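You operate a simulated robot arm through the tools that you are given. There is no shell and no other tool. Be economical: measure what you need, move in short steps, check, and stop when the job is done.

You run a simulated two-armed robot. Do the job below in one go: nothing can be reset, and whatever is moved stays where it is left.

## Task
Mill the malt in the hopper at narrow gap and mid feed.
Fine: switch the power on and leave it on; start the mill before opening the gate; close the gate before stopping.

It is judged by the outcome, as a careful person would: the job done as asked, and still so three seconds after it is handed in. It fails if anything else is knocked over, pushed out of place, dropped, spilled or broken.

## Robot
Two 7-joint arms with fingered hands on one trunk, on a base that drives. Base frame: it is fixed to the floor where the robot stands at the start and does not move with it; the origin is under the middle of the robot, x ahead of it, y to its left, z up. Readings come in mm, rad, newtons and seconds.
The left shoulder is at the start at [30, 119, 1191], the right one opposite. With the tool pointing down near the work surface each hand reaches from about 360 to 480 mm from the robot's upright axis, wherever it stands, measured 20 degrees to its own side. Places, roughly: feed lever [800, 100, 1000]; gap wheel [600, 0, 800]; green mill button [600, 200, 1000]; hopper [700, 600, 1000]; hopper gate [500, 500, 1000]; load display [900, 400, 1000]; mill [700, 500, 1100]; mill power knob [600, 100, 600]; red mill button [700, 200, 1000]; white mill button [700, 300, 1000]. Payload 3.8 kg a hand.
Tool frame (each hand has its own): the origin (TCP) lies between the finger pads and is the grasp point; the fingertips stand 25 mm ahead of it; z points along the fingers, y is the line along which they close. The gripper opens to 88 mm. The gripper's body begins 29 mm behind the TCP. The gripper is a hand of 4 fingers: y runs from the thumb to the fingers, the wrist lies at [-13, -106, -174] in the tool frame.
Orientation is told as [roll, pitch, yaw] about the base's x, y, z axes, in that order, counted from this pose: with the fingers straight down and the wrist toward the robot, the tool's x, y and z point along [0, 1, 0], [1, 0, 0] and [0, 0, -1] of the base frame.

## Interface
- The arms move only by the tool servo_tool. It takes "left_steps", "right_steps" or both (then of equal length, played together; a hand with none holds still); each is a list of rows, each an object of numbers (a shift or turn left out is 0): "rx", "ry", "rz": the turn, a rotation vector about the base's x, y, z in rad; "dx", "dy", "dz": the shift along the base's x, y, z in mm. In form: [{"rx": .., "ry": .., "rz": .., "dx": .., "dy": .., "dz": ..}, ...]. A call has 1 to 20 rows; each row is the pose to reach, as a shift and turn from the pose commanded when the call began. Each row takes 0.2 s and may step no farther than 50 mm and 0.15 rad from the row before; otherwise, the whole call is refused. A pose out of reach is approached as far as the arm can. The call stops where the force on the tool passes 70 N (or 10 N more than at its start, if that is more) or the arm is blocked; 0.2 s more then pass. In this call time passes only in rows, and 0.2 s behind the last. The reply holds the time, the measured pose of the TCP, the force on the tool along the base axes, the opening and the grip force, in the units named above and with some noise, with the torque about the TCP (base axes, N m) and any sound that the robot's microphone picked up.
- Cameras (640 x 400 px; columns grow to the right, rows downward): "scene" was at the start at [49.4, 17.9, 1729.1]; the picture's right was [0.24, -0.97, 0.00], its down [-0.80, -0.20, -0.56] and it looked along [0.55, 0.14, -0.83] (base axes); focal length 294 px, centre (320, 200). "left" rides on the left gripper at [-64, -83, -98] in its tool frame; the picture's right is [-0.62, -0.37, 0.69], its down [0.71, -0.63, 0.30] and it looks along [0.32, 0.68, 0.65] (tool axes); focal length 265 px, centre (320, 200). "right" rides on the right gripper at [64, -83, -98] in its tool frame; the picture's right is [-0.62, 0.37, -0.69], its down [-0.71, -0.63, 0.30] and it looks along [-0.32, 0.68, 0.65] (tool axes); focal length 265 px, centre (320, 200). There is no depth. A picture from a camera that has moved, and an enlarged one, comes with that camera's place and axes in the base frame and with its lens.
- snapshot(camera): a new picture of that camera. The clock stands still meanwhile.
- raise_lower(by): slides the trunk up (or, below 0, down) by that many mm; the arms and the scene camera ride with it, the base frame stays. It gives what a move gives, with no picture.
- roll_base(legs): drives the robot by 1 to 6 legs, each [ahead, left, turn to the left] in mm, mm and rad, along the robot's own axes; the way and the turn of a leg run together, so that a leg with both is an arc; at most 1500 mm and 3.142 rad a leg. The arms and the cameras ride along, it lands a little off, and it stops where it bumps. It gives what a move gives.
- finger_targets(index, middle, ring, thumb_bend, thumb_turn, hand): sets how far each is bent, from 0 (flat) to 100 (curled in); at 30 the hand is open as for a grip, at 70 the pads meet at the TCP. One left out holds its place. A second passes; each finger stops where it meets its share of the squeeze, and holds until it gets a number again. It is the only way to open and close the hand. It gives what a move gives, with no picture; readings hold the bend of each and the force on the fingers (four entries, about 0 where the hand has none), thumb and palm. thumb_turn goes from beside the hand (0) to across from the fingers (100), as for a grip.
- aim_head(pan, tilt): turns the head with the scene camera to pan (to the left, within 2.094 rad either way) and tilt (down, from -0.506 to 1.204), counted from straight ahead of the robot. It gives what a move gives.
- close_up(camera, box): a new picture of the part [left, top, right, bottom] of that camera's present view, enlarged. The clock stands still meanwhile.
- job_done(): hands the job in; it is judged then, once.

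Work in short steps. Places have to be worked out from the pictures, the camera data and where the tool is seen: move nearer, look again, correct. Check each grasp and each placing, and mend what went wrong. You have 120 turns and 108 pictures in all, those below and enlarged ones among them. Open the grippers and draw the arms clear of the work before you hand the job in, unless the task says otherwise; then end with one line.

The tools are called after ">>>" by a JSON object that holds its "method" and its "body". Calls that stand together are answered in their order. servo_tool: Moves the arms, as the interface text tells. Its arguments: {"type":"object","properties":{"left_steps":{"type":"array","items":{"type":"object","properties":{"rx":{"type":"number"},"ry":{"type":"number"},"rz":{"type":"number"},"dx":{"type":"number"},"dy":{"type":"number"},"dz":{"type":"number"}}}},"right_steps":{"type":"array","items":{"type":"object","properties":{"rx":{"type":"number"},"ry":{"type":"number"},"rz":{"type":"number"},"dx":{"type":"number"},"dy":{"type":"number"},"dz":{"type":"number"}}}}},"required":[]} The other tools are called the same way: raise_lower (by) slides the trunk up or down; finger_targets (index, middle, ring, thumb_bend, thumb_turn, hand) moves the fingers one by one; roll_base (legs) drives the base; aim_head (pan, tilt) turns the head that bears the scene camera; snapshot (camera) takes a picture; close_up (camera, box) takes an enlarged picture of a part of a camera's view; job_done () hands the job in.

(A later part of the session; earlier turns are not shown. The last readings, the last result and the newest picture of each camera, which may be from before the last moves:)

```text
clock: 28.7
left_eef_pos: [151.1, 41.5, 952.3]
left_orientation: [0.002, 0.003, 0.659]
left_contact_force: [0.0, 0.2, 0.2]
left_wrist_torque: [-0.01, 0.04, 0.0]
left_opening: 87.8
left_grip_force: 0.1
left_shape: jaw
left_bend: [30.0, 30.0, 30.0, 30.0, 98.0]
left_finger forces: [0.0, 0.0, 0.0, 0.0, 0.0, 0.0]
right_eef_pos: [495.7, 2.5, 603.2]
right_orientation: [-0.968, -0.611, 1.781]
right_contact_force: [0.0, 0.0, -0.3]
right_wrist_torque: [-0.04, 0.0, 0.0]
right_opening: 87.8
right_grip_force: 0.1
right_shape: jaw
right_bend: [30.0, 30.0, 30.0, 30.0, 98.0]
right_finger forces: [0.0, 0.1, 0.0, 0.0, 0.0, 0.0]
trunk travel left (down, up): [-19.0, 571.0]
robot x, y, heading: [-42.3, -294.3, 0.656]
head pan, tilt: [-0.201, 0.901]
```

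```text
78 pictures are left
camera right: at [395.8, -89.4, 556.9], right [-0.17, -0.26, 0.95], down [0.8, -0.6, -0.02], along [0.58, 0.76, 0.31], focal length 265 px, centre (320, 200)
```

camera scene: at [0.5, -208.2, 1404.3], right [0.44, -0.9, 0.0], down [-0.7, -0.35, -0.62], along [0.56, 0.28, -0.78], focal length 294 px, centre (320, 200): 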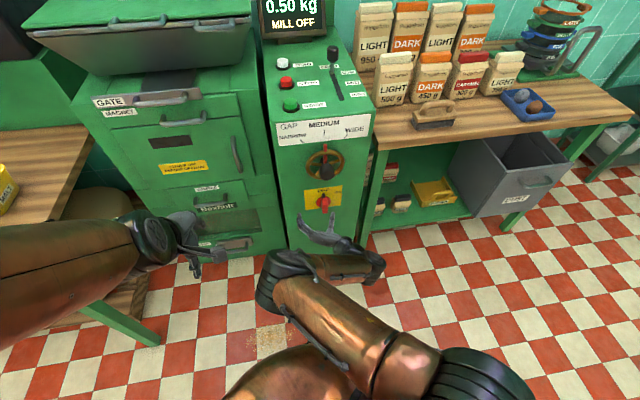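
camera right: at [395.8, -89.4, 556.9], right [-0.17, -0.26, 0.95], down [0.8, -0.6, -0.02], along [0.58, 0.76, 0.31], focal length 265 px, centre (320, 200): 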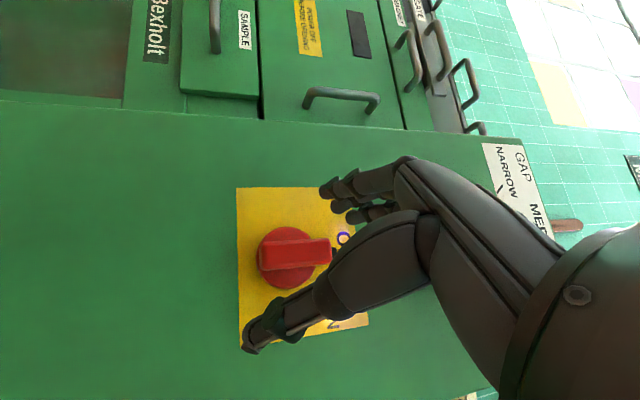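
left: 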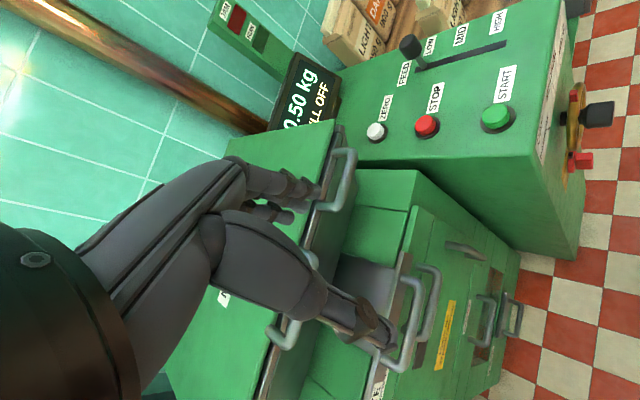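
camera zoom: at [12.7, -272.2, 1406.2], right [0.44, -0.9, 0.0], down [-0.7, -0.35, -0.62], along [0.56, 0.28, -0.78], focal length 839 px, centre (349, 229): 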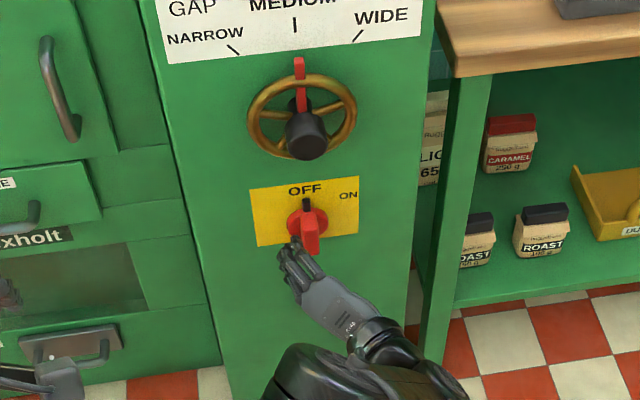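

Hand is aligned with the knob (l≈-303, z≈600). I advance 42 mm with the base and check.

>>> {"method": "roll_base", "body": {"legs": [[42, 0, 0]]}}

>>> {"method": "snapshot", "body": {"camera": "right"}}

>>> {"method": "close_up", "body": {"camera": "scene", "box": [250, 130, 370, 270]}}

```text
clock: 29.6
left_eef_pos: [183.3, 67.7, 950.6]
left_orientation: [0.001, 0.001, 0.659]
left_contact_force: [0.8, 0.0, 0.1]
left_wrist_torque: [0.01, -0.01, -0.02]
left_opening: 87.7
left_grip_force: 0.1
left_shape: jaw
left_bend: [30.0, 30.0, 30.0, 30.0, 98.0]
left_finger forces: [0.2, 0.0, 0.0, 0.0, 0.0, 0.1]
right_eef_pos: [529.4, 29.1, 603.9]
right_orientation: [-0.968, -0.608, 1.78]
right_contact_force: [0.4, 0.1, -0.2]
right_wrist_torque: [0.0, -0.01, 0.01]
right_opening: 87.7
right_grip_force: 0.1
right_shape: jaw
right_bend: [30.0, 30.0, 30.0, 30.0, 98.0]
right_finger forces: [0.0, 0.0, 0.0, 0.0, 0.0, 0.0]
trunk travel left (down, up): [-19.0, 571.0]
robot x, y, heading: [-7.5, -270.2, 0.664]
head pan, tilt: [-0.201, 0.901]
```

```text
77 pictures are left
camera right: at [429.4, -62.9, 556.9], right [-0.17, -0.26, 0.95], down [0.8, -0.6, -0.02], along [0.58, 0.76, 0.31], focal length 265 px, centre (320, 200)
```

right: 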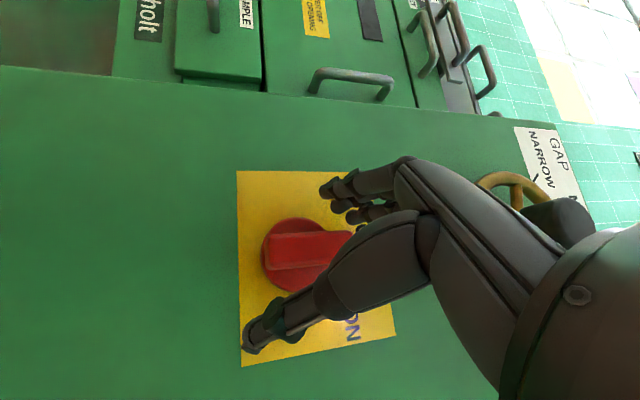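

```text
2.86 times, centred on (310, 200) of scene
camera zoom: at [46.0, -245.0, 1406.2], right [0.44, -0.9, 0.0], down [-0.7, -0.35, -0.62], along [0.56, 0.27, -0.78], focal length 839 px, centre (349, 200)
```

zoom: 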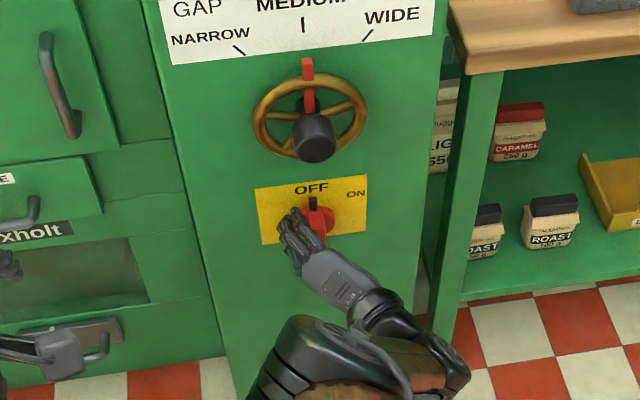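

Fingers straddle the bar. I advance 10 mm more and close.

>>> {"method": "roll_base", "body": {"legs": [[10, 0, 0]]}}

>>> {"method": "finger_targets", "body": {"hand": "right", "index": 70, "middle": 70, "ring": 70, "thumb_bend": 70}}

>>> {"method": "snapshot", "body": {"camera": "right"}}

>>> {"method": "close_up", "body": {"camera": "scene", "box": [250, 130, 370, 270]}}

```text
clock: 30.3
left_eef_pos: [190.9, 73.7, 951.1]
left_orientation: [-0.001, 0.003, 0.66]
left_contact_force: [0.7, 0.2, 0.8]
left_wrist_torque: [-0.01, 0.02, 0.01]
left_opening: 87.8
left_grip_force: 0.0
left_shape: jaw
left_bend: [30.0, 30.0, 30.0, 30.0, 98.0]
left_finger forces: [0.1, 0.1, 0.0, 0.1, 0.1, 0.1]
right_eef_pos: [536.2, 35.5, 604.1]
right_orientation: [-0.967, -0.61, 1.78]
right_contact_force: [0.4, -0.4, 0.1]
right_wrist_torque: [0.03, 0.03, 0.0]
right_opening: 87.8
right_grip_force: 0.1
right_shape: jaw
right_bend: [30.0, 30.0, 30.0, 30.0, 98.0]
right_finger forces: [0.0, 0.1, 0.0, 0.0, 0.0, 0.1]
trunk travel left (down, up): [-19.0, 571.0]
robot x, y, heading: [-1.3, -261.1, 0.661]
head pan, tilt: [-0.201, 0.901]
```

```text
clock: 31.3
left_eef_pos: [189.4, 73.1, 953.4]
left_orientation: [-0.003, 0.001, 0.662]
left_contact_force: [0.5, 0.2, 0.2]
left_wrist_torque: [0.01, -0.01, 0.01]
left_opening: 87.4
left_grip_force: 0.2
left_shape: jaw
left_bend: [30.0, 30.0, 30.0, 30.0, 98.0]
left_finger forces: [0.1, 0.0, 0.1, 0.0, 0.1, 0.0]
right_eef_pos: [536.2, 37.2, 606.3]
right_orientation: [-0.977, -0.614, 1.787]
right_contact_force: [0.8, 9.7, 18.7]
right_wrist_torque: [0.4, -0.55, 0.37]
right_opening: 17.7
right_grip_force: 17.5
right_shape: fingers
right_bend: [64.0, 50.0, 51.0, 60.0, 98.0]
right_finger forces: [3.8, 13.3, 11.2, 0.0, 6.5, 0.2]
trunk travel left (down, up): [-19.0, 571.0]
robot x, y, heading: [1.8, -260.3, 0.662]
head pan, tilt: [-0.201, 0.901]
```

```text
75 pictures are left
camera right: at [437.1, -55.4, 559.5], right [-0.18, -0.26, 0.95], down [0.8, -0.6, -0.02], along [0.57, 0.76, 0.32], focal length 265 px, centre (320, 200)
```

right: 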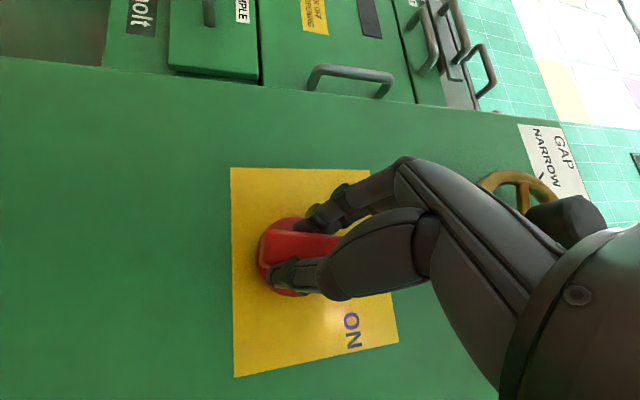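

```text
2.86 times, centred on (310, 200) of scene
camera zoom: at [51.0, -239.9, 1406.5], right [0.44, -0.9, 0.0], down [-0.7, -0.35, -0.62], along [0.56, 0.28, -0.78], focal length 839 px, centre (349, 200)
```

zoom: 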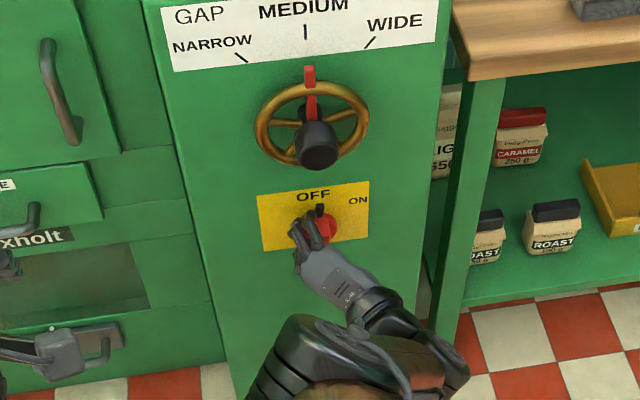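

Bar is gripped (17 N). I roll the hand clockwise about the forward axis by ~0.8 rad to turn it to ON.

>>> {"method": "servo_tool", "body": {"right_steps": [{"rx": 0.105, "ry": 0.082}, {"rx": 0.21, "ry": 0.164}, {"rx": 0.315, "ry": 0.246}, {"rx": 0.42, "ry": 0.328}, {"rx": 0.526, "ry": 0.41}, {"rx": 0.631, "ry": 0.492}]}}

>>> {"method": "snapshot", "body": {"camera": "right"}}

>>> {"method": "close_up", "body": {"camera": "scene", "box": [250, 130, 370, 270]}}

```text
clock: 32.0
left_eef_pos: [188.6, 66.3, 953.6]
left_orientation: [0.001, -0.006, 0.654]
left_contact_force: [0.3, -0.4, 0.1]
left_wrist_torque: [0.0, -0.02, -0.01]
left_opening: 87.6
left_grip_force: 0.0
left_shape: jaw
left_bend: [30.0, 30.0, 30.0, 30.0, 98.0]
left_finger forces: [0.0, 0.0, 0.0, 0.1, 0.0, 0.0]
right_eef_pos: [531.5, 58.8, 603.1]
right_orientation: [-0.871, -0.846, 1.656]
right_contact_force: [-29.1, -41.0, 30.5]
right_wrist_torque: [0.01, -1.22, -0.54]
right_opening: 26.3
right_grip_force: 37.6
right_shape: fingers
right_bend: [70.0, 57.0, 52.0, 53.0, 100.0]
right_finger forces: [0.0, 9.8, 38.6, 0.1, 26.7, 0.0]
right hand out of reach, approached as far as the arm can: row 1, 2, 3
trunk travel left (down, up): [-19.0, 571.0]
robot x, y, heading: [-1.5, -262.3, 0.656]
head pan, tilt: [-0.201, 0.901]
stopped in row 3 (right hand): the force on the tool passed its limit at 79 N (the readings are from after the stop); the commanded pose is now the measured one
```

```text
73 pictures are left
camera right: at [423.1, -15.2, 548.3], right [-0.09, -0.46, 0.89], down [0.75, -0.62, -0.24], along [0.66, 0.64, 0.4], focal length 265 px, centre (320, 200)
```

right: 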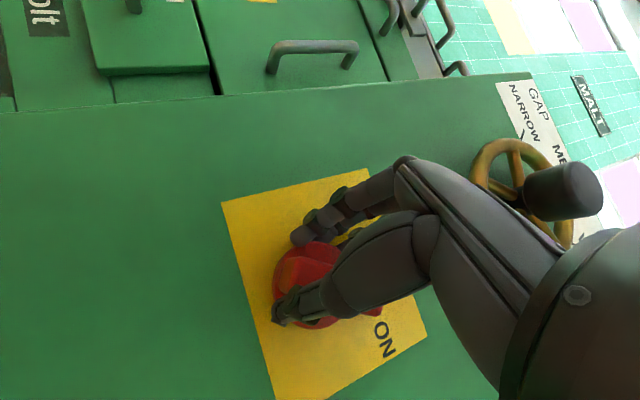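

```text
2.86 times, centred on (310, 200) of scene
camera zoom: at [46.4, -246.6, 1406.7], right [0.44, -0.9, 0.0], down [-0.7, -0.34, -0.63], along [0.56, 0.27, -0.78], focal length 839 px, centre (349, 200)
```

zoom: 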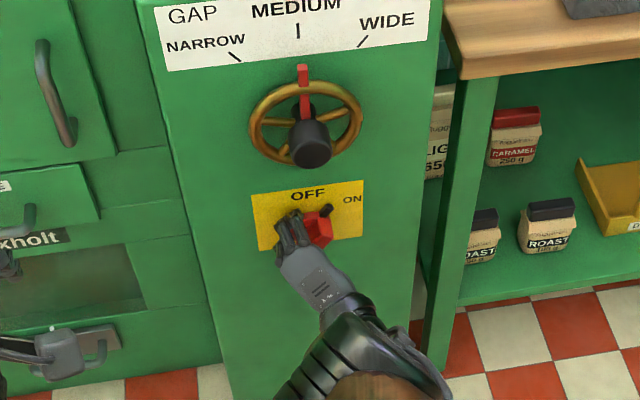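

The pointer has swung toward ON. I open the hand and back off with the base to check.

>>> {"method": "finger_targets", "body": {"hand": "right", "index": 30, "middle": 30, "ring": 30, "thumb_bend": 30}}

>>> {"method": "roll_base", "body": {"legs": [[-100, 0, 0]]}}

>>> {"method": "close_up", "body": {"camera": "scene", "box": [250, 90, 370, 230]}}

>>> {"method": "close_up", "body": {"camera": "right", "box": [150, 80, 450, 400]}}

```text
clock: 33.0
left_eef_pos: [191.3, 70.7, 952.5]
left_orientation: [0.001, 0.002, 0.655]
left_contact_force: [0.5, 1.3, -0.1]
left_wrist_torque: [0.0, 0.0, 0.01]
left_opening: 87.3
left_grip_force: 0.0
left_shape: jaw
left_bend: [30.0, 30.0, 30.0, 30.0, 98.0]
left_finger forces: [0.0, 0.0, 0.0, 0.0, 0.0, 0.0]
right_eef_pos: [531.6, 64.5, 596.8]
right_orientation: [-0.851, -0.84, 1.647]
right_contact_force: [-27.1, -23.5, -7.5]
right_wrist_torque: [0.17, -0.21, 0.11]
right_opening: 59.5
right_grip_force: 17.9
right_shape: fingers
right_bend: [50.0, 37.0, 37.0, 30.0, 98.0]
right_finger forces: [16.6, 9.1, 9.5, 0.0, 0.0, 0.0]
trunk travel left (down, up): [-19.0, 571.0]
robot x, y, heading: [0.6, -261.5, 0.656]
head pan, tilt: [-0.201, 0.901]
```

```text
clock: 34.1
left_eef_pos: [109.5, 9.6, 950.9]
left_orientation: [0.0, 0.0, 0.658]
left_contact_force: [0.0, -0.4, 0.1]
left_wrist_torque: [-0.01, -0.05, -0.03]
left_opening: 87.6
left_grip_force: 0.0
left_shape: jaw
left_bend: [30.0, 30.0, 30.0, 30.0, 98.0]
left_finger forces: [0.1, 0.0, 0.1, 0.0, 0.0, 0.1]
right_eef_pos: [453.1, 3.1, 599.2]
right_orientation: [-0.857, -0.843, 1.652]
right_contact_force: [0.4, -0.5, 0.4]
right_wrist_torque: [-0.02, 0.02, 0.02]
right_opening: 84.5
right_grip_force: 0.0
right_shape: fingers
right_bend: [30.0, 30.0, 30.0, 30.0, 98.0]
right_finger forces: [0.0, 0.0, 0.1, 0.0, 0.1, 0.1]
trunk travel left (down, up): [-19.0, 571.0]
robot x, y, heading: [-80.1, -326.9, 0.653]
head pan, tilt: [-0.201, 0.901]
```

```text
2.86 times, centred on (310, 160) of scene
camera zoom: at [-28.4, -303.3, 1406.4], right [0.44, -0.9, 0.0], down [-0.7, -0.34, -0.62], along [0.56, 0.27, -0.78], focal length 839 px, centre (349, 314)
```

zoom: 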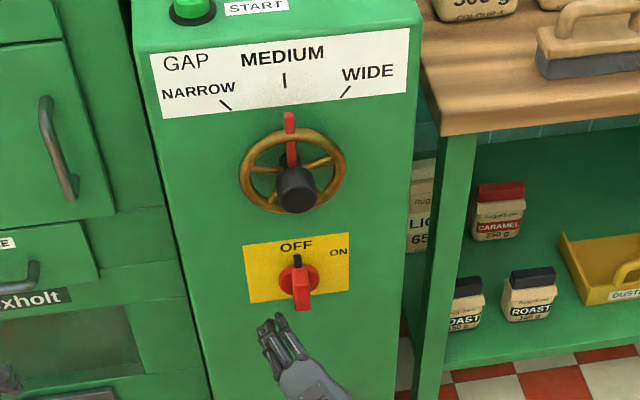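

```text
1.25 times, centred on (300, 240) of right
camera zoom: at [344.1, -71.7, 546.3], right [-0.08, -0.45, 0.89], down [0.75, -0.62, -0.24], along [0.66, 0.65, 0.39], focal length 332 px, centre (345, 150)
```

zoom: 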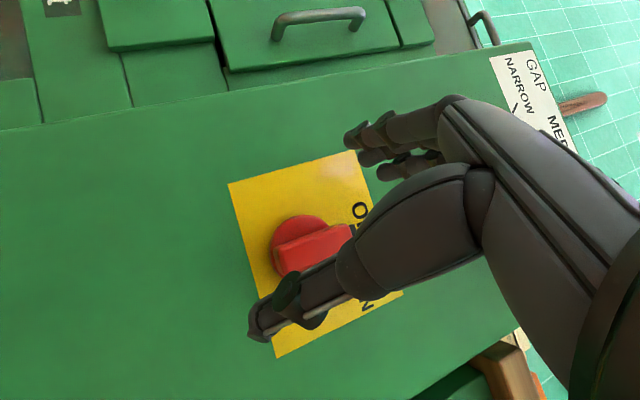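

The knob sprang back to OFF: it wasn't turned far enough. I'll instead push the bar's lower end leftward with just the thumb, using base motion. First curl the fingers and look.

>>> {"method": "finger_targets", "body": {"hand": "right", "index": 100, "middle": 100, "ring": 100, "thumb_bend": 30}}

>>> {"method": "snapshot", "body": {"camera": "right"}}

>>> {"method": "close_up", "body": {"camera": "scene", "box": [250, 120, 370, 260]}}

```text
clock: 35.1
left_eef_pos: [111.2, 10.8, 951.8]
left_orientation: [-0.001, 0.001, 0.656]
left_contact_force: [-0.3, -0.4, 0.1]
left_wrist_torque: [0.0, -0.02, -0.02]
left_opening: 87.5
left_grip_force: 0.0
left_shape: jaw
left_bend: [30.0, 30.0, 30.0, 30.0, 98.0]
left_finger forces: [0.0, 0.1, 0.0, 0.1, 0.0, 0.0]
right_eef_pos: [453.1, 4.3, 598.8]
right_orientation: [-0.857, -0.843, 1.651]
right_contact_force: [0.5, 0.8, 0.2]
right_wrist_torque: [-0.01, 0.03, -0.01]
right_opening: 52.8
right_grip_force: 0.0
right_shape: fingers
right_bend: [100.0, 100.0, 100.0, 30.0, 98.0]
right_finger forces: [0.0, 0.0, 0.1, 0.1, 0.0, 0.0]
trunk travel left (down, up): [-19.0, 571.0]
robot x, y, heading: [-80.6, -322.4, 0.655]
head pan, tilt: [-0.201, 0.901]
```

```text
69 pictures are left
camera right: at [344.5, -71.4, 545.7], right [-0.08, -0.45, 0.89], down [0.75, -0.62, -0.24], along [0.66, 0.65, 0.39], focal length 265 px, centre (320, 200)
```

right: 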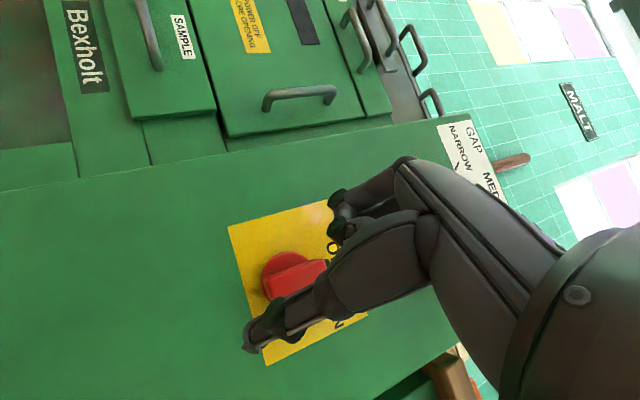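

```text
2.86 times, centred on (310, 190) of scene
camera zoom: at [-27.2, -302.4, 1406.3], right [0.44, -0.9, 0.0], down [-0.7, -0.35, -0.62], along [0.56, 0.27, -0.78], focal length 839 px, centre (349, 229)
```

zoom: 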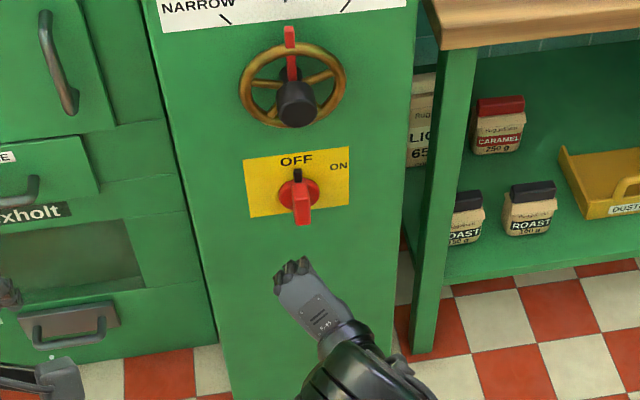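

Thumb tip is about 28 mm right and 50 mm below the TCP. I raise 34, shift right 26 and forward 60, then check.

>>> {"method": "raise_lower", "body": {"by": 34}}

>>> {"method": "roll_base", "body": {"legs": [[60, -28, 0]]}}

>>> {"method": "snapshot", "body": {"camera": "right"}}

>>> {"method": "close_up", "body": {"camera": "scene", "box": [250, 120, 370, 260]}}

```text
clock: 35.9
left_eef_pos: [111.6, 11.1, 986.5]
left_orientation: [0.0, 0.002, 0.658]
left_contact_force: [0.0, 0.6, -0.2]
left_wrist_torque: [0.0, -0.01, 0.06]
left_opening: 87.7
left_grip_force: 0.0
left_shape: jaw
left_bend: [30.0, 30.0, 30.0, 30.0, 98.0]
left_finger forces: [0.0, 0.0, 0.1, 0.0, 0.0, 0.1]
right_eef_pos: [455.1, 4.9, 633.2]
right_orientation: [-0.856, -0.842, 1.65]
right_contact_force: [-0.1, 0.5, -0.3]
right_wrist_torque: [0.03, -0.02, 0.0]
right_opening: 52.6
right_grip_force: 0.2
right_shape: fingers
right_bend: [100.0, 100.0, 100.0, 30.0, 98.0]
right_finger forces: [0.0, 0.0, 0.0, 0.1, 0.0, 0.0]
trunk travel left (down, up): [-53.0, 537.0]
robot x, y, heading: [-73.4, -325.9, 0.654]
head pan, tilt: [-0.201, 0.901]
```

```text
clock: 36.9
left_eef_pos: [177.4, 24.6, 985.1]
left_orientation: [0.001, 0.002, 0.658]
left_contact_force: [-0.3, -0.2, 0.8]
left_wrist_torque: [0.04, 0.02, 0.04]
left_opening: 87.6
left_grip_force: 0.0
left_shape: jaw
left_bend: [30.0, 30.0, 30.0, 30.0, 98.0]
left_finger forces: [0.0, 0.0, 0.1, 0.1, 0.0, 0.0]
right_eef_pos: [518.7, 19.0, 631.5]
right_orientation: [-0.853, -0.843, 1.648]
right_contact_force: [0.0, 0.4, -0.7]
right_wrist_torque: [-0.01, 0.02, 0.01]
right_opening: 52.6
right_grip_force: 0.1
right_shape: fingers
right_bend: [100.0, 100.0, 100.0, 30.0, 98.0]
right_finger forces: [0.0, 0.1, 0.0, 0.0, 0.0, 0.0]
trunk travel left (down, up): [-53.0, 537.0]
robot x, y, heading: [-14.4, -308.5, 0.66]
head pan, tilt: [-0.201, 0.901]
```

```text
67 pictures are left
camera right: at [409.9, -56.7, 579.1], right [-0.08, -0.45, 0.89], down [0.75, -0.62, -0.24], along [0.66, 0.65, 0.39], focal length 265 px, centre (320, 200)
```

right: 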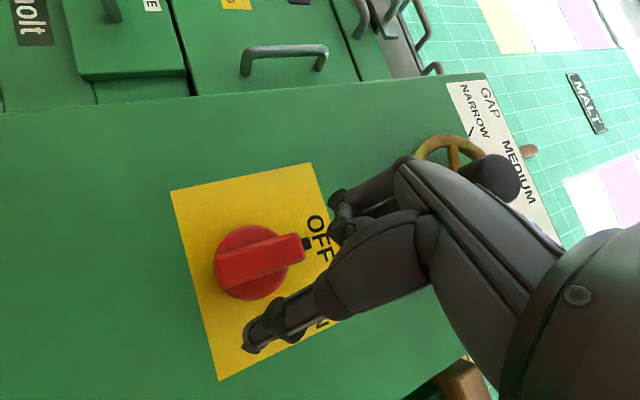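

```text
2.86 times, centred on (310, 190) of scene
camera zoom: at [39.4, -287.6, 1440.2], right [0.44, -0.9, 0.0], down [-0.7, -0.35, -0.62], along [0.56, 0.27, -0.78], focal length 839 px, centre (349, 229)
```

zoom: 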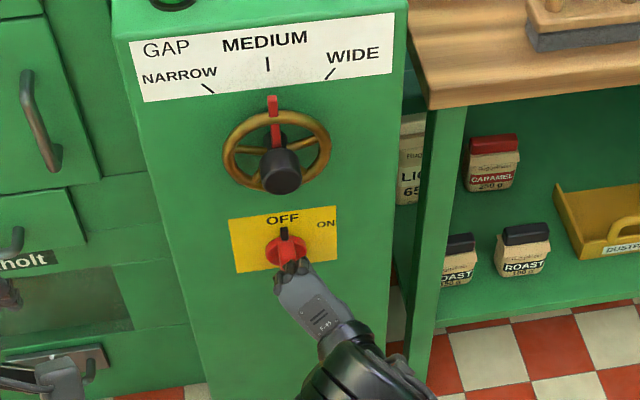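

Thumb tip sits to the right of the bar at its lower half. I advance 32 mm then check before pushing left.

>>> {"method": "roll_base", "body": {"legs": [[30, 0, 0]]}}

>>> {"method": "snapshot", "body": {"camera": "right"}}

```text
clock: 37.7
left_eef_pos: [200.8, 45.2, 984.6]
left_orientation: [-0.001, 0.002, 0.658]
left_contact_force: [0.3, -0.3, -0.9]
left_wrist_torque: [0.01, 0.01, 0.03]
left_opening: 87.7
left_grip_force: 0.1
left_shape: jaw
left_bend: [30.0, 30.0, 30.0, 30.0, 98.0]
left_finger forces: [0.0, 0.0, 0.0, 0.1, 0.0, 0.0]
right_eef_pos: [543.5, 36.8, 631.7]
right_orientation: [-0.854, -0.842, 1.648]
right_contact_force: [-0.3, 0.3, 0.1]
right_wrist_torque: [0.03, -0.02, -0.02]
right_opening: 52.9
right_grip_force: 0.1
right_shape: fingers
right_bend: [100.0, 100.0, 100.0, 30.0, 98.0]
right_finger forces: [0.0, 0.1, 0.0, 0.1, 0.1, 0.1]
trunk travel left (down, up): [-53.0, 537.0]
robot x, y, heading: [6.4, -291.0, 0.653]
head pan, tilt: [-0.201, 0.901]
```

```text
65 pictures are left
camera right: at [433.9, -37.9, 578.9], right [-0.08, -0.45, 0.89], down [0.75, -0.62, -0.24], along [0.66, 0.65, 0.39], focal length 265 px, centre (320, 200)
```

right: 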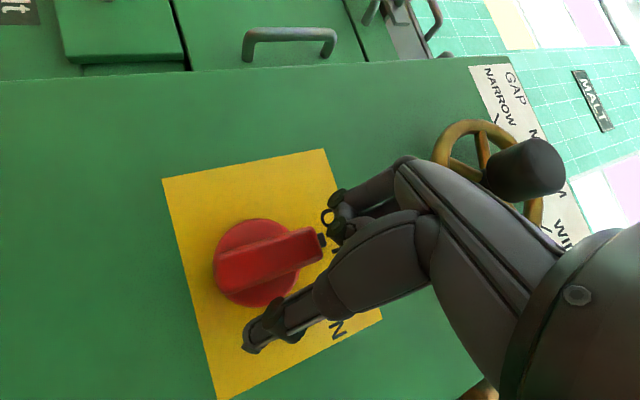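

I estimate thumb tip at (f462, l−339, z582), bar bottom at z≈580. Raise 8 mm, then push left 36 mm.

>>> {"method": "raise_lower", "body": {"by": 8}}

>>> {"method": "roll_base", "body": {"legs": [[0, 36, 0]]}}

>>> {"method": "snapshot", "body": {"camera": "right"}}

>>> {"method": "close_up", "body": {"camera": "scene", "box": [250, 120, 370, 260]}}

```text
clock: 38.3
left_eef_pos: [199.3, 43.5, 992.4]
left_orientation: [0.001, 0.002, 0.658]
left_contact_force: [-0.3, 0.2, -0.5]
left_wrist_torque: [-0.04, 0.01, 0.02]
left_opening: 87.8
left_grip_force: 0.3
left_shape: jaw
left_bend: [30.0, 30.0, 30.0, 30.0, 98.0]
left_finger forces: [0.0, 0.1, 0.0, 0.0, 0.0, 0.0]
right_eef_pos: [543.2, 37.7, 639.4]
right_orientation: [-0.857, -0.842, 1.649]
right_contact_force: [0.6, -0.2, -0.3]
right_wrist_torque: [0.01, 0.01, -0.01]
right_opening: 52.9
right_grip_force: 0.0
right_shape: fingers
right_bend: [100.0, 100.0, 100.0, 30.0, 98.0]
right_finger forces: [0.0, 0.1, 0.0, 0.0, 0.1, 0.1]
trunk travel left (down, up): [-61.0, 529.0]
robot x, y, heading: [7.8, -289.6, 0.656]
head pan, tilt: [-0.201, 0.901]
```

```text
clock: 39.2
left_eef_pos: [175.9, 74.1, 993.5]
left_orientation: [-0.002, 0.002, 0.657]
left_contact_force: [-0.1, 0.6, 1.2]
left_wrist_torque: [-0.03, -0.02, -0.02]
left_opening: 87.7
left_grip_force: 0.1
left_shape: jaw
left_bend: [30.0, 30.0, 30.0, 30.0, 98.0]
left_finger forces: [0.0, 0.0, 0.0, 0.1, 0.0, 0.0]
right_eef_pos: [520.2, 66.7, 640.7]
right_orientation: [-0.858, -0.842, 1.651]
right_contact_force: [-2.0, -0.6, 0.7]
right_wrist_torque: [-0.11, 0.1, -0.05]
right_opening: 53.8
right_grip_force: 1.6
right_shape: fingers
right_bend: [100.0, 100.0, 100.0, 27.0, 97.0]
right_finger forces: [0.0, 0.0, 0.0, 0.0, 2.5, 0.0]
trunk travel left (down, up): [-61.0, 529.0]
robot x, y, heading: [-15.3, -257.7, 0.658]
head pan, tilt: [-0.201, 0.901]
```

```text
64 pictures are left
camera right: at [410.4, -9.1, 587.7], right [-0.08, -0.45, 0.89], down [0.75, -0.62, -0.24], along [0.66, 0.65, 0.39], focal length 265 px, centre (320, 200)
```

right: 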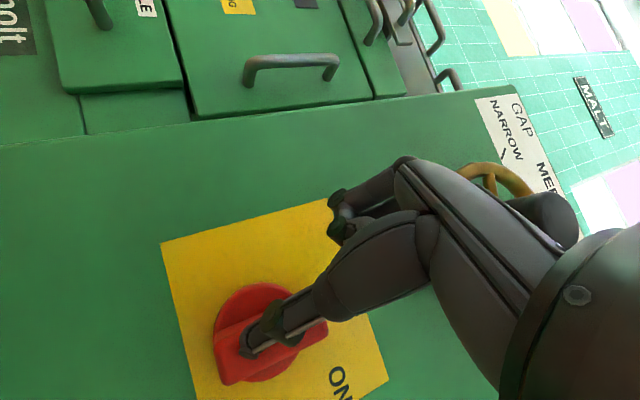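

```text
2.86 times, centred on (310, 190) of scene
camera zoom: at [38.1, -239.2, 1448.3], right [0.44, -0.9, 0.0], down [-0.7, -0.35, -0.62], along [0.56, 0.27, -0.78], focal length 839 px, centre (349, 229)
```

zoom: 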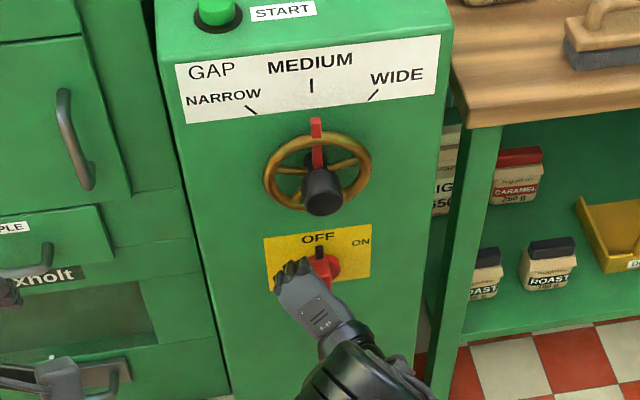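

The thumb slid over the front of the bar (2.5 N only). I step right, go 10 mm deeper and push again.

>>> {"method": "roll_base", "body": {"legs": [[0, -40, 0], [11, 0, 0]]}}

>>> {"method": "snapshot", "body": {"camera": "right"}}

```text
clock: 40.4
left_eef_pos: [212.4, 47.0, 992.4]
left_orientation: [0.0, 0.001, 0.658]
left_contact_force: [0.3, -0.6, 0.3]
left_wrist_torque: [0.02, 0.02, 0.01]
left_opening: 87.7
left_grip_force: 0.0
left_shape: jaw
left_bend: [30.0, 30.0, 30.0, 30.0, 98.0]
left_finger forces: [0.0, 0.0, 0.0, 0.0, 0.0, 0.1]
right_eef_pos: [553.8, 41.7, 640.6]
right_orientation: [-0.854, -0.841, 1.648]
right_contact_force: [0.6, 0.6, -0.1]
right_wrist_torque: [0.0, 0.01, 0.0]
right_opening: 52.7
right_grip_force: 0.1
right_shape: fingers
right_bend: [100.0, 100.0, 100.0, 30.0, 97.0]
right_finger forces: [0.0, 0.1, 0.0, 0.0, 0.0, 0.0]
trunk travel left (down, up): [-61.0, 529.0]
robot x, y, heading: [20.8, -284.7, 0.661]
head pan, tilt: [-0.201, 0.901]
```

```text
62 pictures are left
camera right: at [444.3, -33.9, 587.1], right [-0.08, -0.45, 0.89], down [0.75, -0.62, -0.24], along [0.66, 0.65, 0.39], focal length 265 px, centre (320, 200)
```

right: 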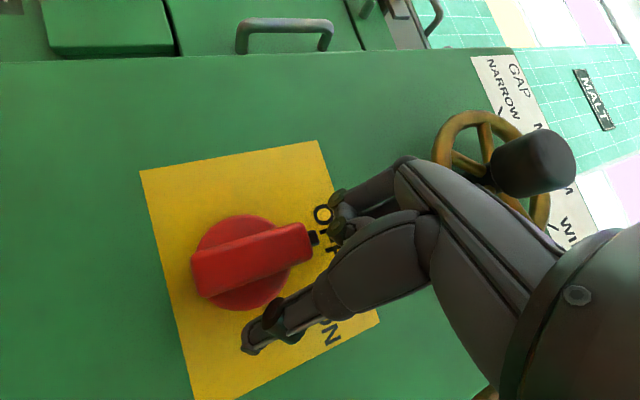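

No contact; at this depth the thumb tip is level with the bar's centre. I lower 14 mm and push left 40 mm.

>>> {"method": "raise_lower", "body": {"by": -14}}

>>> {"method": "roll_base", "body": {"legs": [[0, 38, 0]]}}

>>> {"method": "snapshot", "body": {"camera": "right"}}

>>> {"method": "close_up", "body": {"camera": "scene", "box": [250, 120, 370, 260]}}

```text
clock: 41.0
left_eef_pos: [210.8, 47.7, 980.6]
left_orientation: [-0.002, 0.003, 0.658]
left_contact_force: [0.4, 0.3, -0.1]
left_wrist_torque: [-0.02, -0.05, 0.03]
left_opening: 87.5
left_grip_force: 0.1
left_shape: jaw
left_bend: [30.0, 30.0, 30.0, 30.0, 98.0]
left_finger forces: [0.0, 0.0, 0.0, 0.1, 0.0, 0.0]
right_eef_pos: [552.8, 41.9, 626.8]
right_orientation: [-0.857, -0.843, 1.652]
right_contact_force: [-1.6, -1.5, 1.9]
right_wrist_torque: [0.03, -0.01, -0.02]
right_opening: 53.4
right_grip_force: 1.6
right_shape: fingers
right_bend: [100.0, 100.0, 100.0, 30.0, 97.0]
right_finger forces: [3.6, 0.0, 0.0, 0.0, 0.0, 0.0]
trunk travel left (down, up): [-47.0, 543.0]
robot x, y, heading: [24.9, -287.8, 0.658]
head pan, tilt: [-0.201, 0.901]
```

```text
clock: 41.9
left_eef_pos: [186.5, 77.9, 979.2]
left_orientation: [-0.002, 0.004, 0.661]
left_contact_force: [0.0, 0.1, -0.3]
left_wrist_torque: [0.02, -0.02, 0.0]
left_opening: 87.5
left_grip_force: 0.1
left_shape: jaw
left_bend: [30.0, 30.0, 30.0, 30.0, 98.0]
left_finger forces: [0.1, 0.0, 0.0, 0.0, 0.0, 0.0]
right_eef_pos: [528.5, 71.7, 625.8]
right_orientation: [-0.855, -0.84, 1.649]
right_contact_force: [-0.8, -5.6, -2.0]
right_wrist_torque: [-0.14, 0.06, -0.04]
right_opening: 56.0
right_grip_force: 3.0
right_shape: fingers
right_bend: [100.0, 100.0, 100.0, 22.0, 98.0]
right_finger forces: [0.0, 0.0, 0.0, 0.0, 5.3, 0.1]
trunk travel left (down, up): [-47.0, 543.0]
robot x, y, heading: [-3.1, -254.2, 0.662]
head pan, tilt: [-0.201, 0.901]
```

```text
61 pictures are left
camera right: at [420.0, -4.0, 573.2], right [-0.08, -0.45, 0.89], down [0.75, -0.62, -0.24], along [0.66, 0.65, 0.39], focal length 265 px, centre (320, 200)
```

right: 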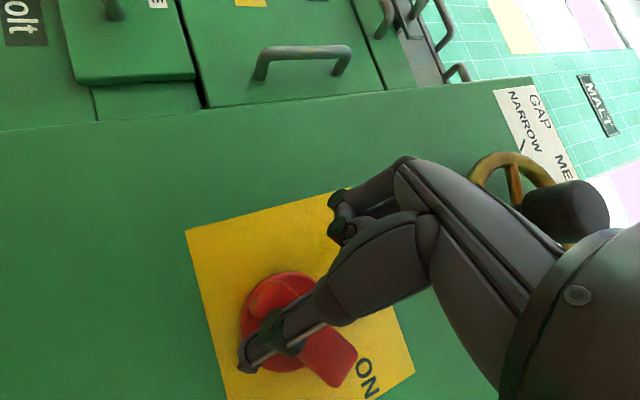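

```text
2.86 times, centred on (310, 190) of scene
camera zoom: at [48.3, -234.0, 1434.3], right [0.44, -0.9, 0.0], down [-0.7, -0.35, -0.62], along [0.56, 0.27, -0.78], focal length 839 px, centre (349, 229)
```

zoom: 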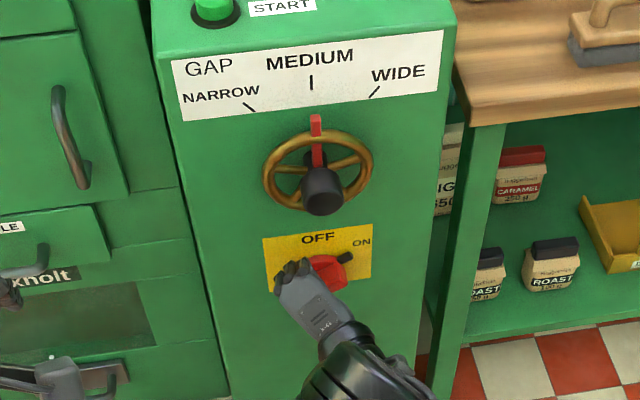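

The bar now points to ON (~56°). I withdraw by lowering slightly away from the bar, then backing off.

>>> {"method": "raise_lower", "body": {"by": -12}}

>>> {"method": "roll_base", "body": {"legs": [[-120, 0, 0]]}}

>>> {"method": "close_up", "body": {"camera": "scene", "box": [250, 80, 370, 220]}}

>>> {"method": "snapshot", "body": {"camera": "scene"}}

```text
clock: 42.5
left_eef_pos: [187.1, 76.8, 967.1]
left_orientation: [0.0, 0.0, 0.659]
left_contact_force: [0.4, -0.1, 0.4]
left_wrist_torque: [-0.02, -0.03, 0.0]
left_opening: 87.5
left_grip_force: 0.1
left_shape: jaw
left_bend: [30.0, 30.0, 30.0, 30.0, 98.0]
left_finger forces: [0.0, 0.0, 0.1, 0.0, 0.0, 0.0]
right_eef_pos: [529.4, 72.5, 614.0]
right_orientation: [-0.856, -0.842, 1.647]
right_contact_force: [0.0, 0.1, -0.7]
right_wrist_torque: [-0.01, 0.04, -0.02]
right_opening: 53.1
right_grip_force: 0.2
right_shape: fingers
right_bend: [100.0, 100.0, 100.0, 29.0, 98.0]
right_finger forces: [0.1, 0.0, 0.1, 0.0, 0.4, 0.1]
trunk travel left (down, up): [-35.0, 555.0]
robot x, y, heading: [-4.1, -258.1, 0.66]
head pan, tilt: [-0.201, 0.901]
```

```text
clock: 43.7
left_eef_pos: [91.9, 1.9, 968.4]
left_orientation: [0.0, 0.0, 0.658]
left_contact_force: [-1.1, -1.0, -0.2]
left_wrist_torque: [0.0, 0.02, -0.01]
left_opening: 87.7
left_grip_force: 0.0
left_shape: jaw
left_bend: [30.0, 30.0, 30.0, 30.0, 98.0]
left_finger forces: [0.0, 0.1, 0.0, 0.0, 0.0, 0.0]
right_eef_pos: [433.4, -1.7, 614.7]
right_orientation: [-0.856, -0.841, 1.65]
right_contact_force: [-0.1, 0.3, 0.1]
right_wrist_torque: [0.0, 0.0, 0.0]
right_opening: 53.1
right_grip_force: 0.1
right_shape: fingers
right_bend: [100.0, 100.0, 100.0, 30.0, 98.0]
right_finger forces: [0.0, 0.1, 0.0, 0.1, 0.0, 0.0]
trunk travel left (down, up): [-35.0, 555.0]
robot x, y, heading: [-98.1, -329.6, 0.651]
head pan, tilt: [-0.201, 0.901]
```

```text
2.86 times, centred on (310, 150) of scene
camera zoom: at [-47.8, -310.0, 1422.4], right [0.44, -0.9, 0.0], down [-0.7, -0.34, -0.62], along [0.56, 0.27, -0.78], focal length 839 px, centre (349, 343)
```

zoom: 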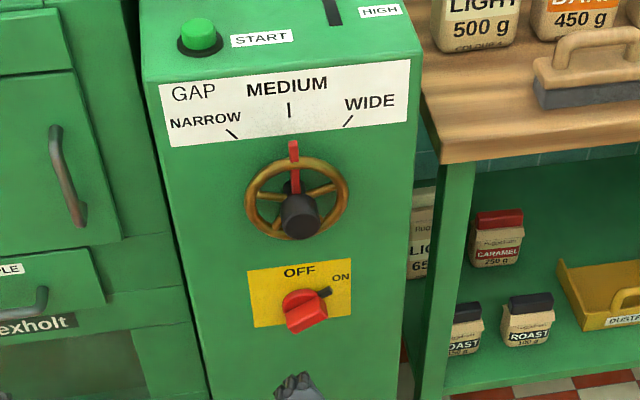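

```text
58 pictures are left
camera scene: at [-47.8, -310.0, 1422.4], right [0.44, -0.9, 0.0], down [-0.7, -0.34, -0.62], along [0.56, 0.27, -0.78], focal length 294 px, centre (320, 200)
```

scene: 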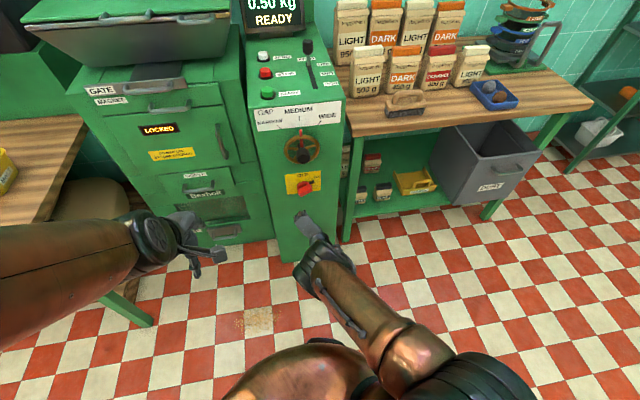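

Power is ON: display reads READY, magnet door LOCKED. Next the gap wheel: raise the trunk 175 mm, open the hand, and level it to grip the hub.

>>> {"method": "raise_lower", "body": {"by": 176}}

>>> {"method": "finger_targets", "body": {"hand": "right", "index": 30, "middle": 30, "ring": 30, "thumb_bend": 30, "thumb_turn": 98}}

>>> {"method": "servo_tool", "body": {"right_steps": [{"rx": 0.07, "ry": -0.089}, {"rx": 0.14, "ry": -0.178}, {"rx": 0.21, "ry": -0.266}, {"rx": 0.277, "ry": -0.355}]}}

>>> {"method": "snapshot", "body": {"camera": "right"}}

>>> {"method": "snapshot", "body": {"camera": "scene"}}

```text
clock: 45.7
left_eef_pos: [92.5, 1.9, 1144.1]
left_orientation: [0.001, 0.002, 0.657]
left_contact_force: [-0.4, 1.1, -0.4]
left_wrist_torque: [0.02, 0.03, 0.03]
left_opening: 87.5
left_grip_force: 0.0
left_shape: jaw
left_bend: [30.0, 30.0, 30.0, 30.0, 98.0]
left_finger forces: [0.1, 0.1, 0.0, 0.0, 0.0, 0.0]
right_eef_pos: [434.9, -2.3, 789.3]
right_orientation: [-0.853, -0.842, 1.649]
right_contact_force: [-0.2, 0.3, 0.1]
right_wrist_torque: [0.01, 0.0, -0.02]
right_opening: 53.0
right_grip_force: 0.0
right_shape: fingers
right_bend: [100.0, 100.0, 100.0, 30.0, 98.0]
right_finger forces: [0.1, 0.1, 0.0, 0.0, 0.0, 0.1]
trunk travel left (down, up): [-211.0, 379.0]
robot x, y, heading: [-99.2, -327.3, 0.656]
head pan, tilt: [-0.201, 0.901]
```

```text
clock: 46.7
left_eef_pos: [92.4, 3.3, 1143.7]
left_orientation: [0.001, 0.003, 0.658]
left_contact_force: [-0.5, 0.1, 0.5]
left_wrist_torque: [0.0, 0.01, 0.0]
left_opening: 87.9
left_grip_force: 0.0
left_shape: jaw
left_bend: [30.0, 30.0, 30.0, 30.0, 98.0]
left_finger forces: [0.0, 0.1, 0.0, 0.0, 0.0, 0.0]
right_eef_pos: [434.2, -2.3, 788.9]
right_orientation: [-0.856, -0.841, 1.649]
right_contact_force: [0.1, -0.1, 0.4]
right_wrist_torque: [0.02, 0.03, -0.02]
right_opening: 84.8
right_grip_force: 0.1
right_shape: fingers
right_bend: [30.0, 30.0, 30.0, 30.0, 96.0]
right_finger forces: [0.0, 0.0, 0.0, 0.0, 0.0, 0.1]
trunk travel left (down, up): [-211.0, 379.0]
robot x, y, heading: [-98.4, -331.0, 0.655]
head pan, tilt: [-0.201, 0.901]
```

```text
clock: 47.7
left_eef_pos: [91.7, 4.4, 1143.9]
left_orientation: [-0.001, 0.002, 0.658]
left_contact_force: [1.2, 0.0, 0.3]
left_wrist_torque: [0.03, 0.01, 0.0]
left_opening: 87.6
left_grip_force: 0.1
left_shape: jaw
left_bend: [30.0, 30.0, 30.0, 30.0, 98.0]
left_finger forces: [0.1, 0.0, 0.0, 0.0, 0.0, 0.0]
right_eef_pos: [420.8, -19.5, 860.1]
right_orientation: [-1.564, -0.981, 2.216]
right_contact_force: [0.0, -0.3, 0.3]
right_wrist_torque: [0.0, 0.01, 0.01]
right_opening: 84.9
right_grip_force: 0.1
right_shape: fingers
right_bend: [30.0, 30.0, 30.0, 30.0, 96.0]
right_finger forces: [0.0, 0.0, 0.0, 0.0, 0.0, 0.0]
right hand out of reach, approached as far as the arm can: row 1, 2, 3, 4
trunk travel left (down, up): [-211.0, 379.0]
robot x, y, heading: [-99.1, -331.0, 0.652]
head pan, tilt: [-0.201, 0.901]
```

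```text
57 pictures are left
camera right: at [338.7, -74.0, 754.3], right [-0.36, -0.67, 0.65], down [0.81, -0.57, -0.13], along [0.46, 0.49, 0.75], focal length 265 px, centre (320, 200)
```

right: 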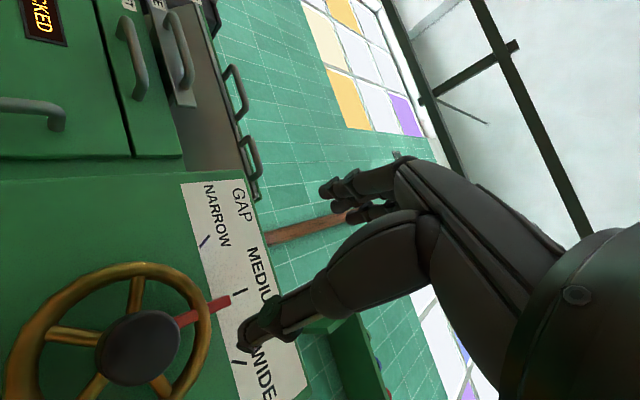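

```text
56 pictures are left
camera scene: at [-46.5, -309.0, 1598.3], right [0.44, -0.9, 0.0], down [-0.7, -0.35, -0.62], along [0.56, 0.27, -0.78], focal length 294 px, centre (320, 200)
```

scene: 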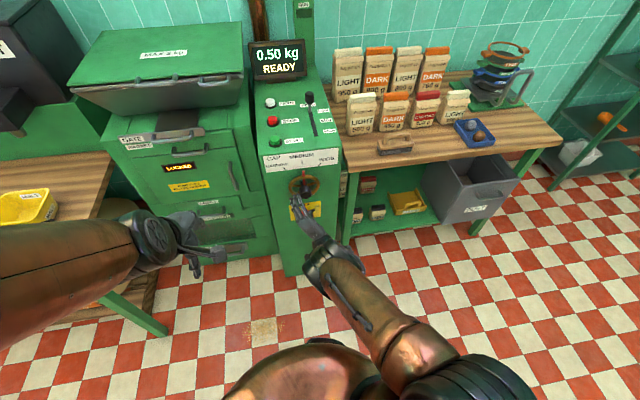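

Hand is now level. I test whether an extra 0.8 rad counter-clockwise roll is comfortable with the hand 60 mm higher relative to the shoulder.

>>> {"method": "servo_tool", "body": {"right_steps": [{"dz": 30}, {"dz": 60}, {"dz": 60, "rx": -0.11, "ry": -0.085}, {"dz": 60, "rx": -0.22, "ry": -0.17}, {"dz": 60, "rx": -0.33, "ry": -0.255}, {"dz": 60, "rx": -0.44, "ry": -0.34}, {"dz": 60, "rx": -0.55, "ry": -0.425}, {"dz": 60, "rx": -0.63, "ry": -0.49}]}}

```text
clock: 49.5
left_eef_pos: [90.9, 2.2, 1144.1]
left_orientation: [0.0, 0.002, 0.66]
left_contact_force: [-0.6, 0.0, 0.6]
left_wrist_torque: [0.01, -0.04, -0.02]
left_opening: 87.4
left_grip_force: 0.1
left_shape: jaw
left_bend: [30.0, 30.0, 30.0, 30.0, 98.0]
left_finger forces: [0.1, 0.1, 0.0, 0.1, 0.0, 0.0]
right_eef_pos: [420.0, -19.7, 919.6]
right_orientation: [-1.577, -0.182, 2.226]
right_contact_force: [-0.2, -0.1, 0.5]
right_wrist_torque: [0.0, 0.01, -0.01]
right_opening: 85.4
right_grip_force: 0.1
right_shape: fingers
right_bend: [30.0, 30.0, 30.0, 30.0, 96.0]
right_finger forces: [0.0, 0.0, 0.0, 0.0, 0.1, 0.0]
trunk travel left (down, up): [-211.0, 379.0]
robot x, y, heading: [-97.9, -328.7, 0.658]
head pan, tilt: [-0.201, 0.901]
```

Fully reachable. I roll back, lower the trunk 130 mm to hub height, and align right 28 / forward 60 with the base.

>>> {"method": "servo_tool", "body": {"right_steps": [{"rx": 0.11, "ry": 0.085}, {"rx": 0.22, "ry": 0.17}, {"rx": 0.33, "ry": 0.255}, {"rx": 0.44, "ry": 0.34}, {"rx": 0.55, "ry": 0.425}, {"rx": 0.63, "ry": 0.49}]}}

>>> {"method": "raise_lower", "body": {"by": -130}}

>>> {"method": "roll_base", "body": {"legs": [[50, -28, 0]]}}

>>> {"method": "snapshot", "body": {"camera": "right"}}

>>> {"method": "close_up", "body": {"camera": "scene", "box": [250, 80, 370, 240]}}

```text
clock: 50.9
left_eef_pos: [92.6, 3.1, 1142.9]
left_orientation: [-0.001, 0.001, 0.658]
left_contact_force: [-0.1, 0.4, 0.0]
left_wrist_torque: [-0.02, -0.03, 0.02]
left_opening: 87.5
left_grip_force: 0.2
left_shape: jaw
left_bend: [30.0, 30.0, 30.0, 30.0, 98.0]
left_finger forces: [0.0, 0.0, 0.0, 0.0, 0.0, 0.0]
right_eef_pos: [420.7, -19.7, 920.6]
right_orientation: [-1.568, -0.984, 2.221]
right_contact_force: [0.0, 0.1, 0.7]
right_wrist_torque: [-0.01, 0.0, -0.04]
right_opening: 85.2
right_grip_force: 0.0
right_shape: fingers
right_bend: [30.0, 30.0, 30.0, 30.0, 96.0]
right_finger forces: [0.0, 0.0, 0.0, 0.0, 0.0, 0.0]
trunk travel left (down, up): [-211.0, 379.0]
robot x, y, heading: [-99.5, -330.2, 0.654]
head pan, tilt: [-0.201, 0.901]
```

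```text
clock: 52.5
left_eef_pos: [91.9, 3.3, 1013.5]
left_orientation: [0.0, 0.002, 0.658]
left_contact_force: [0.4, 0.4, 0.3]
left_wrist_torque: [-0.01, 0.0, -0.01]
left_opening: 87.6
left_grip_force: 0.0
left_shape: jaw
left_bend: [30.0, 30.0, 30.0, 30.0, 98.0]
left_finger forces: [0.0, 0.0, 0.1, 0.0, 0.0, 0.1]
right_eef_pos: [420.7, -19.9, 789.4]
right_orientation: [-1.565, -0.981, 2.219]
right_contact_force: [0.9, 0.3, -0.1]
right_wrist_torque: [0.0, 0.0, -0.03]
right_opening: 85.1
right_grip_force: 0.0
right_shape: fingers
right_bend: [30.0, 30.0, 30.0, 30.0, 96.0]
right_finger forces: [0.0, 0.0, 0.0, 0.0, 0.0, 0.1]
trunk travel left (down, up): [-81.0, 509.0]
robot x, y, heading: [-101.8, -334.0, 0.654]
head pan, tilt: [-0.201, 0.901]
```

```text
clock: 53.4
left_eef_pos: [150.0, 13.0, 1013.1]
left_orientation: [0.001, 0.002, 0.657]
left_contact_force: [-0.2, -0.4, -0.4]
left_wrist_torque: [0.05, 0.04, -0.04]
left_opening: 87.3
left_grip_force: 0.0
left_shape: jaw
left_bend: [30.0, 30.0, 30.0, 30.0, 98.0]
left_finger forces: [0.0, 0.0, 0.1, 0.0, 0.0, 0.0]
right_eef_pos: [478.4, -12.5, 788.7]
right_orientation: [-1.564, -0.982, 2.218]
right_contact_force: [-0.4, 0.0, -0.2]
right_wrist_torque: [0.02, -0.03, 0.03]
right_opening: 85.1
right_grip_force: 0.0
right_shape: fingers
right_bend: [30.0, 30.0, 30.0, 30.0, 96.0]
right_finger forces: [0.1, 0.0, 0.1, 0.0, 0.0, 0.0]
trunk travel left (down, up): [-81.0, 509.0]
robot x, y, heading: [-42.6, -321.7, 0.656]
head pan, tilt: [-0.201, 0.901]
```

```text
55 pictures are left
camera right: at [397.7, -65.3, 683.1], right [-0.36, -0.67, 0.65], down [0.81, -0.56, -0.13], along [0.46, 0.49, 0.75], focal length 265 px, centre (320, 200)
```

right: 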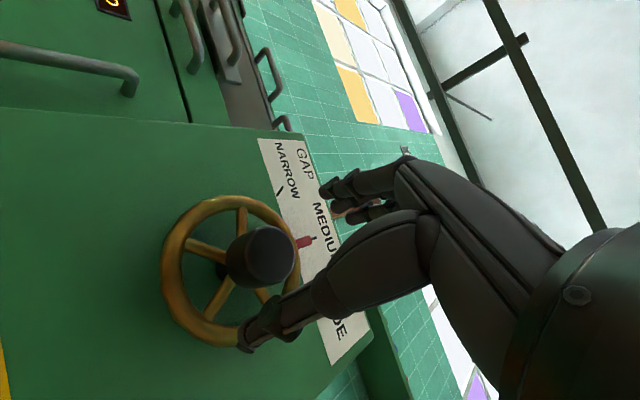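

```text
2.50 times, centred on (310, 160) of scene
camera zoom: at [12.6, -300.4, 1468.2], right [0.44, -0.9, 0.0], down [-0.7, -0.35, -0.62], along [0.56, 0.27, -0.78], focal length 734 px, centre (345, 300)
```

zoom: 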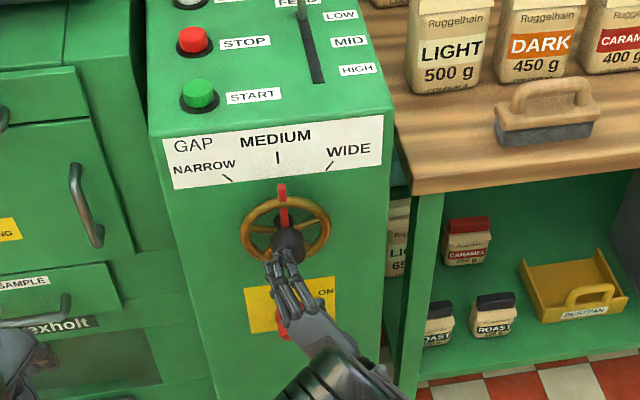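

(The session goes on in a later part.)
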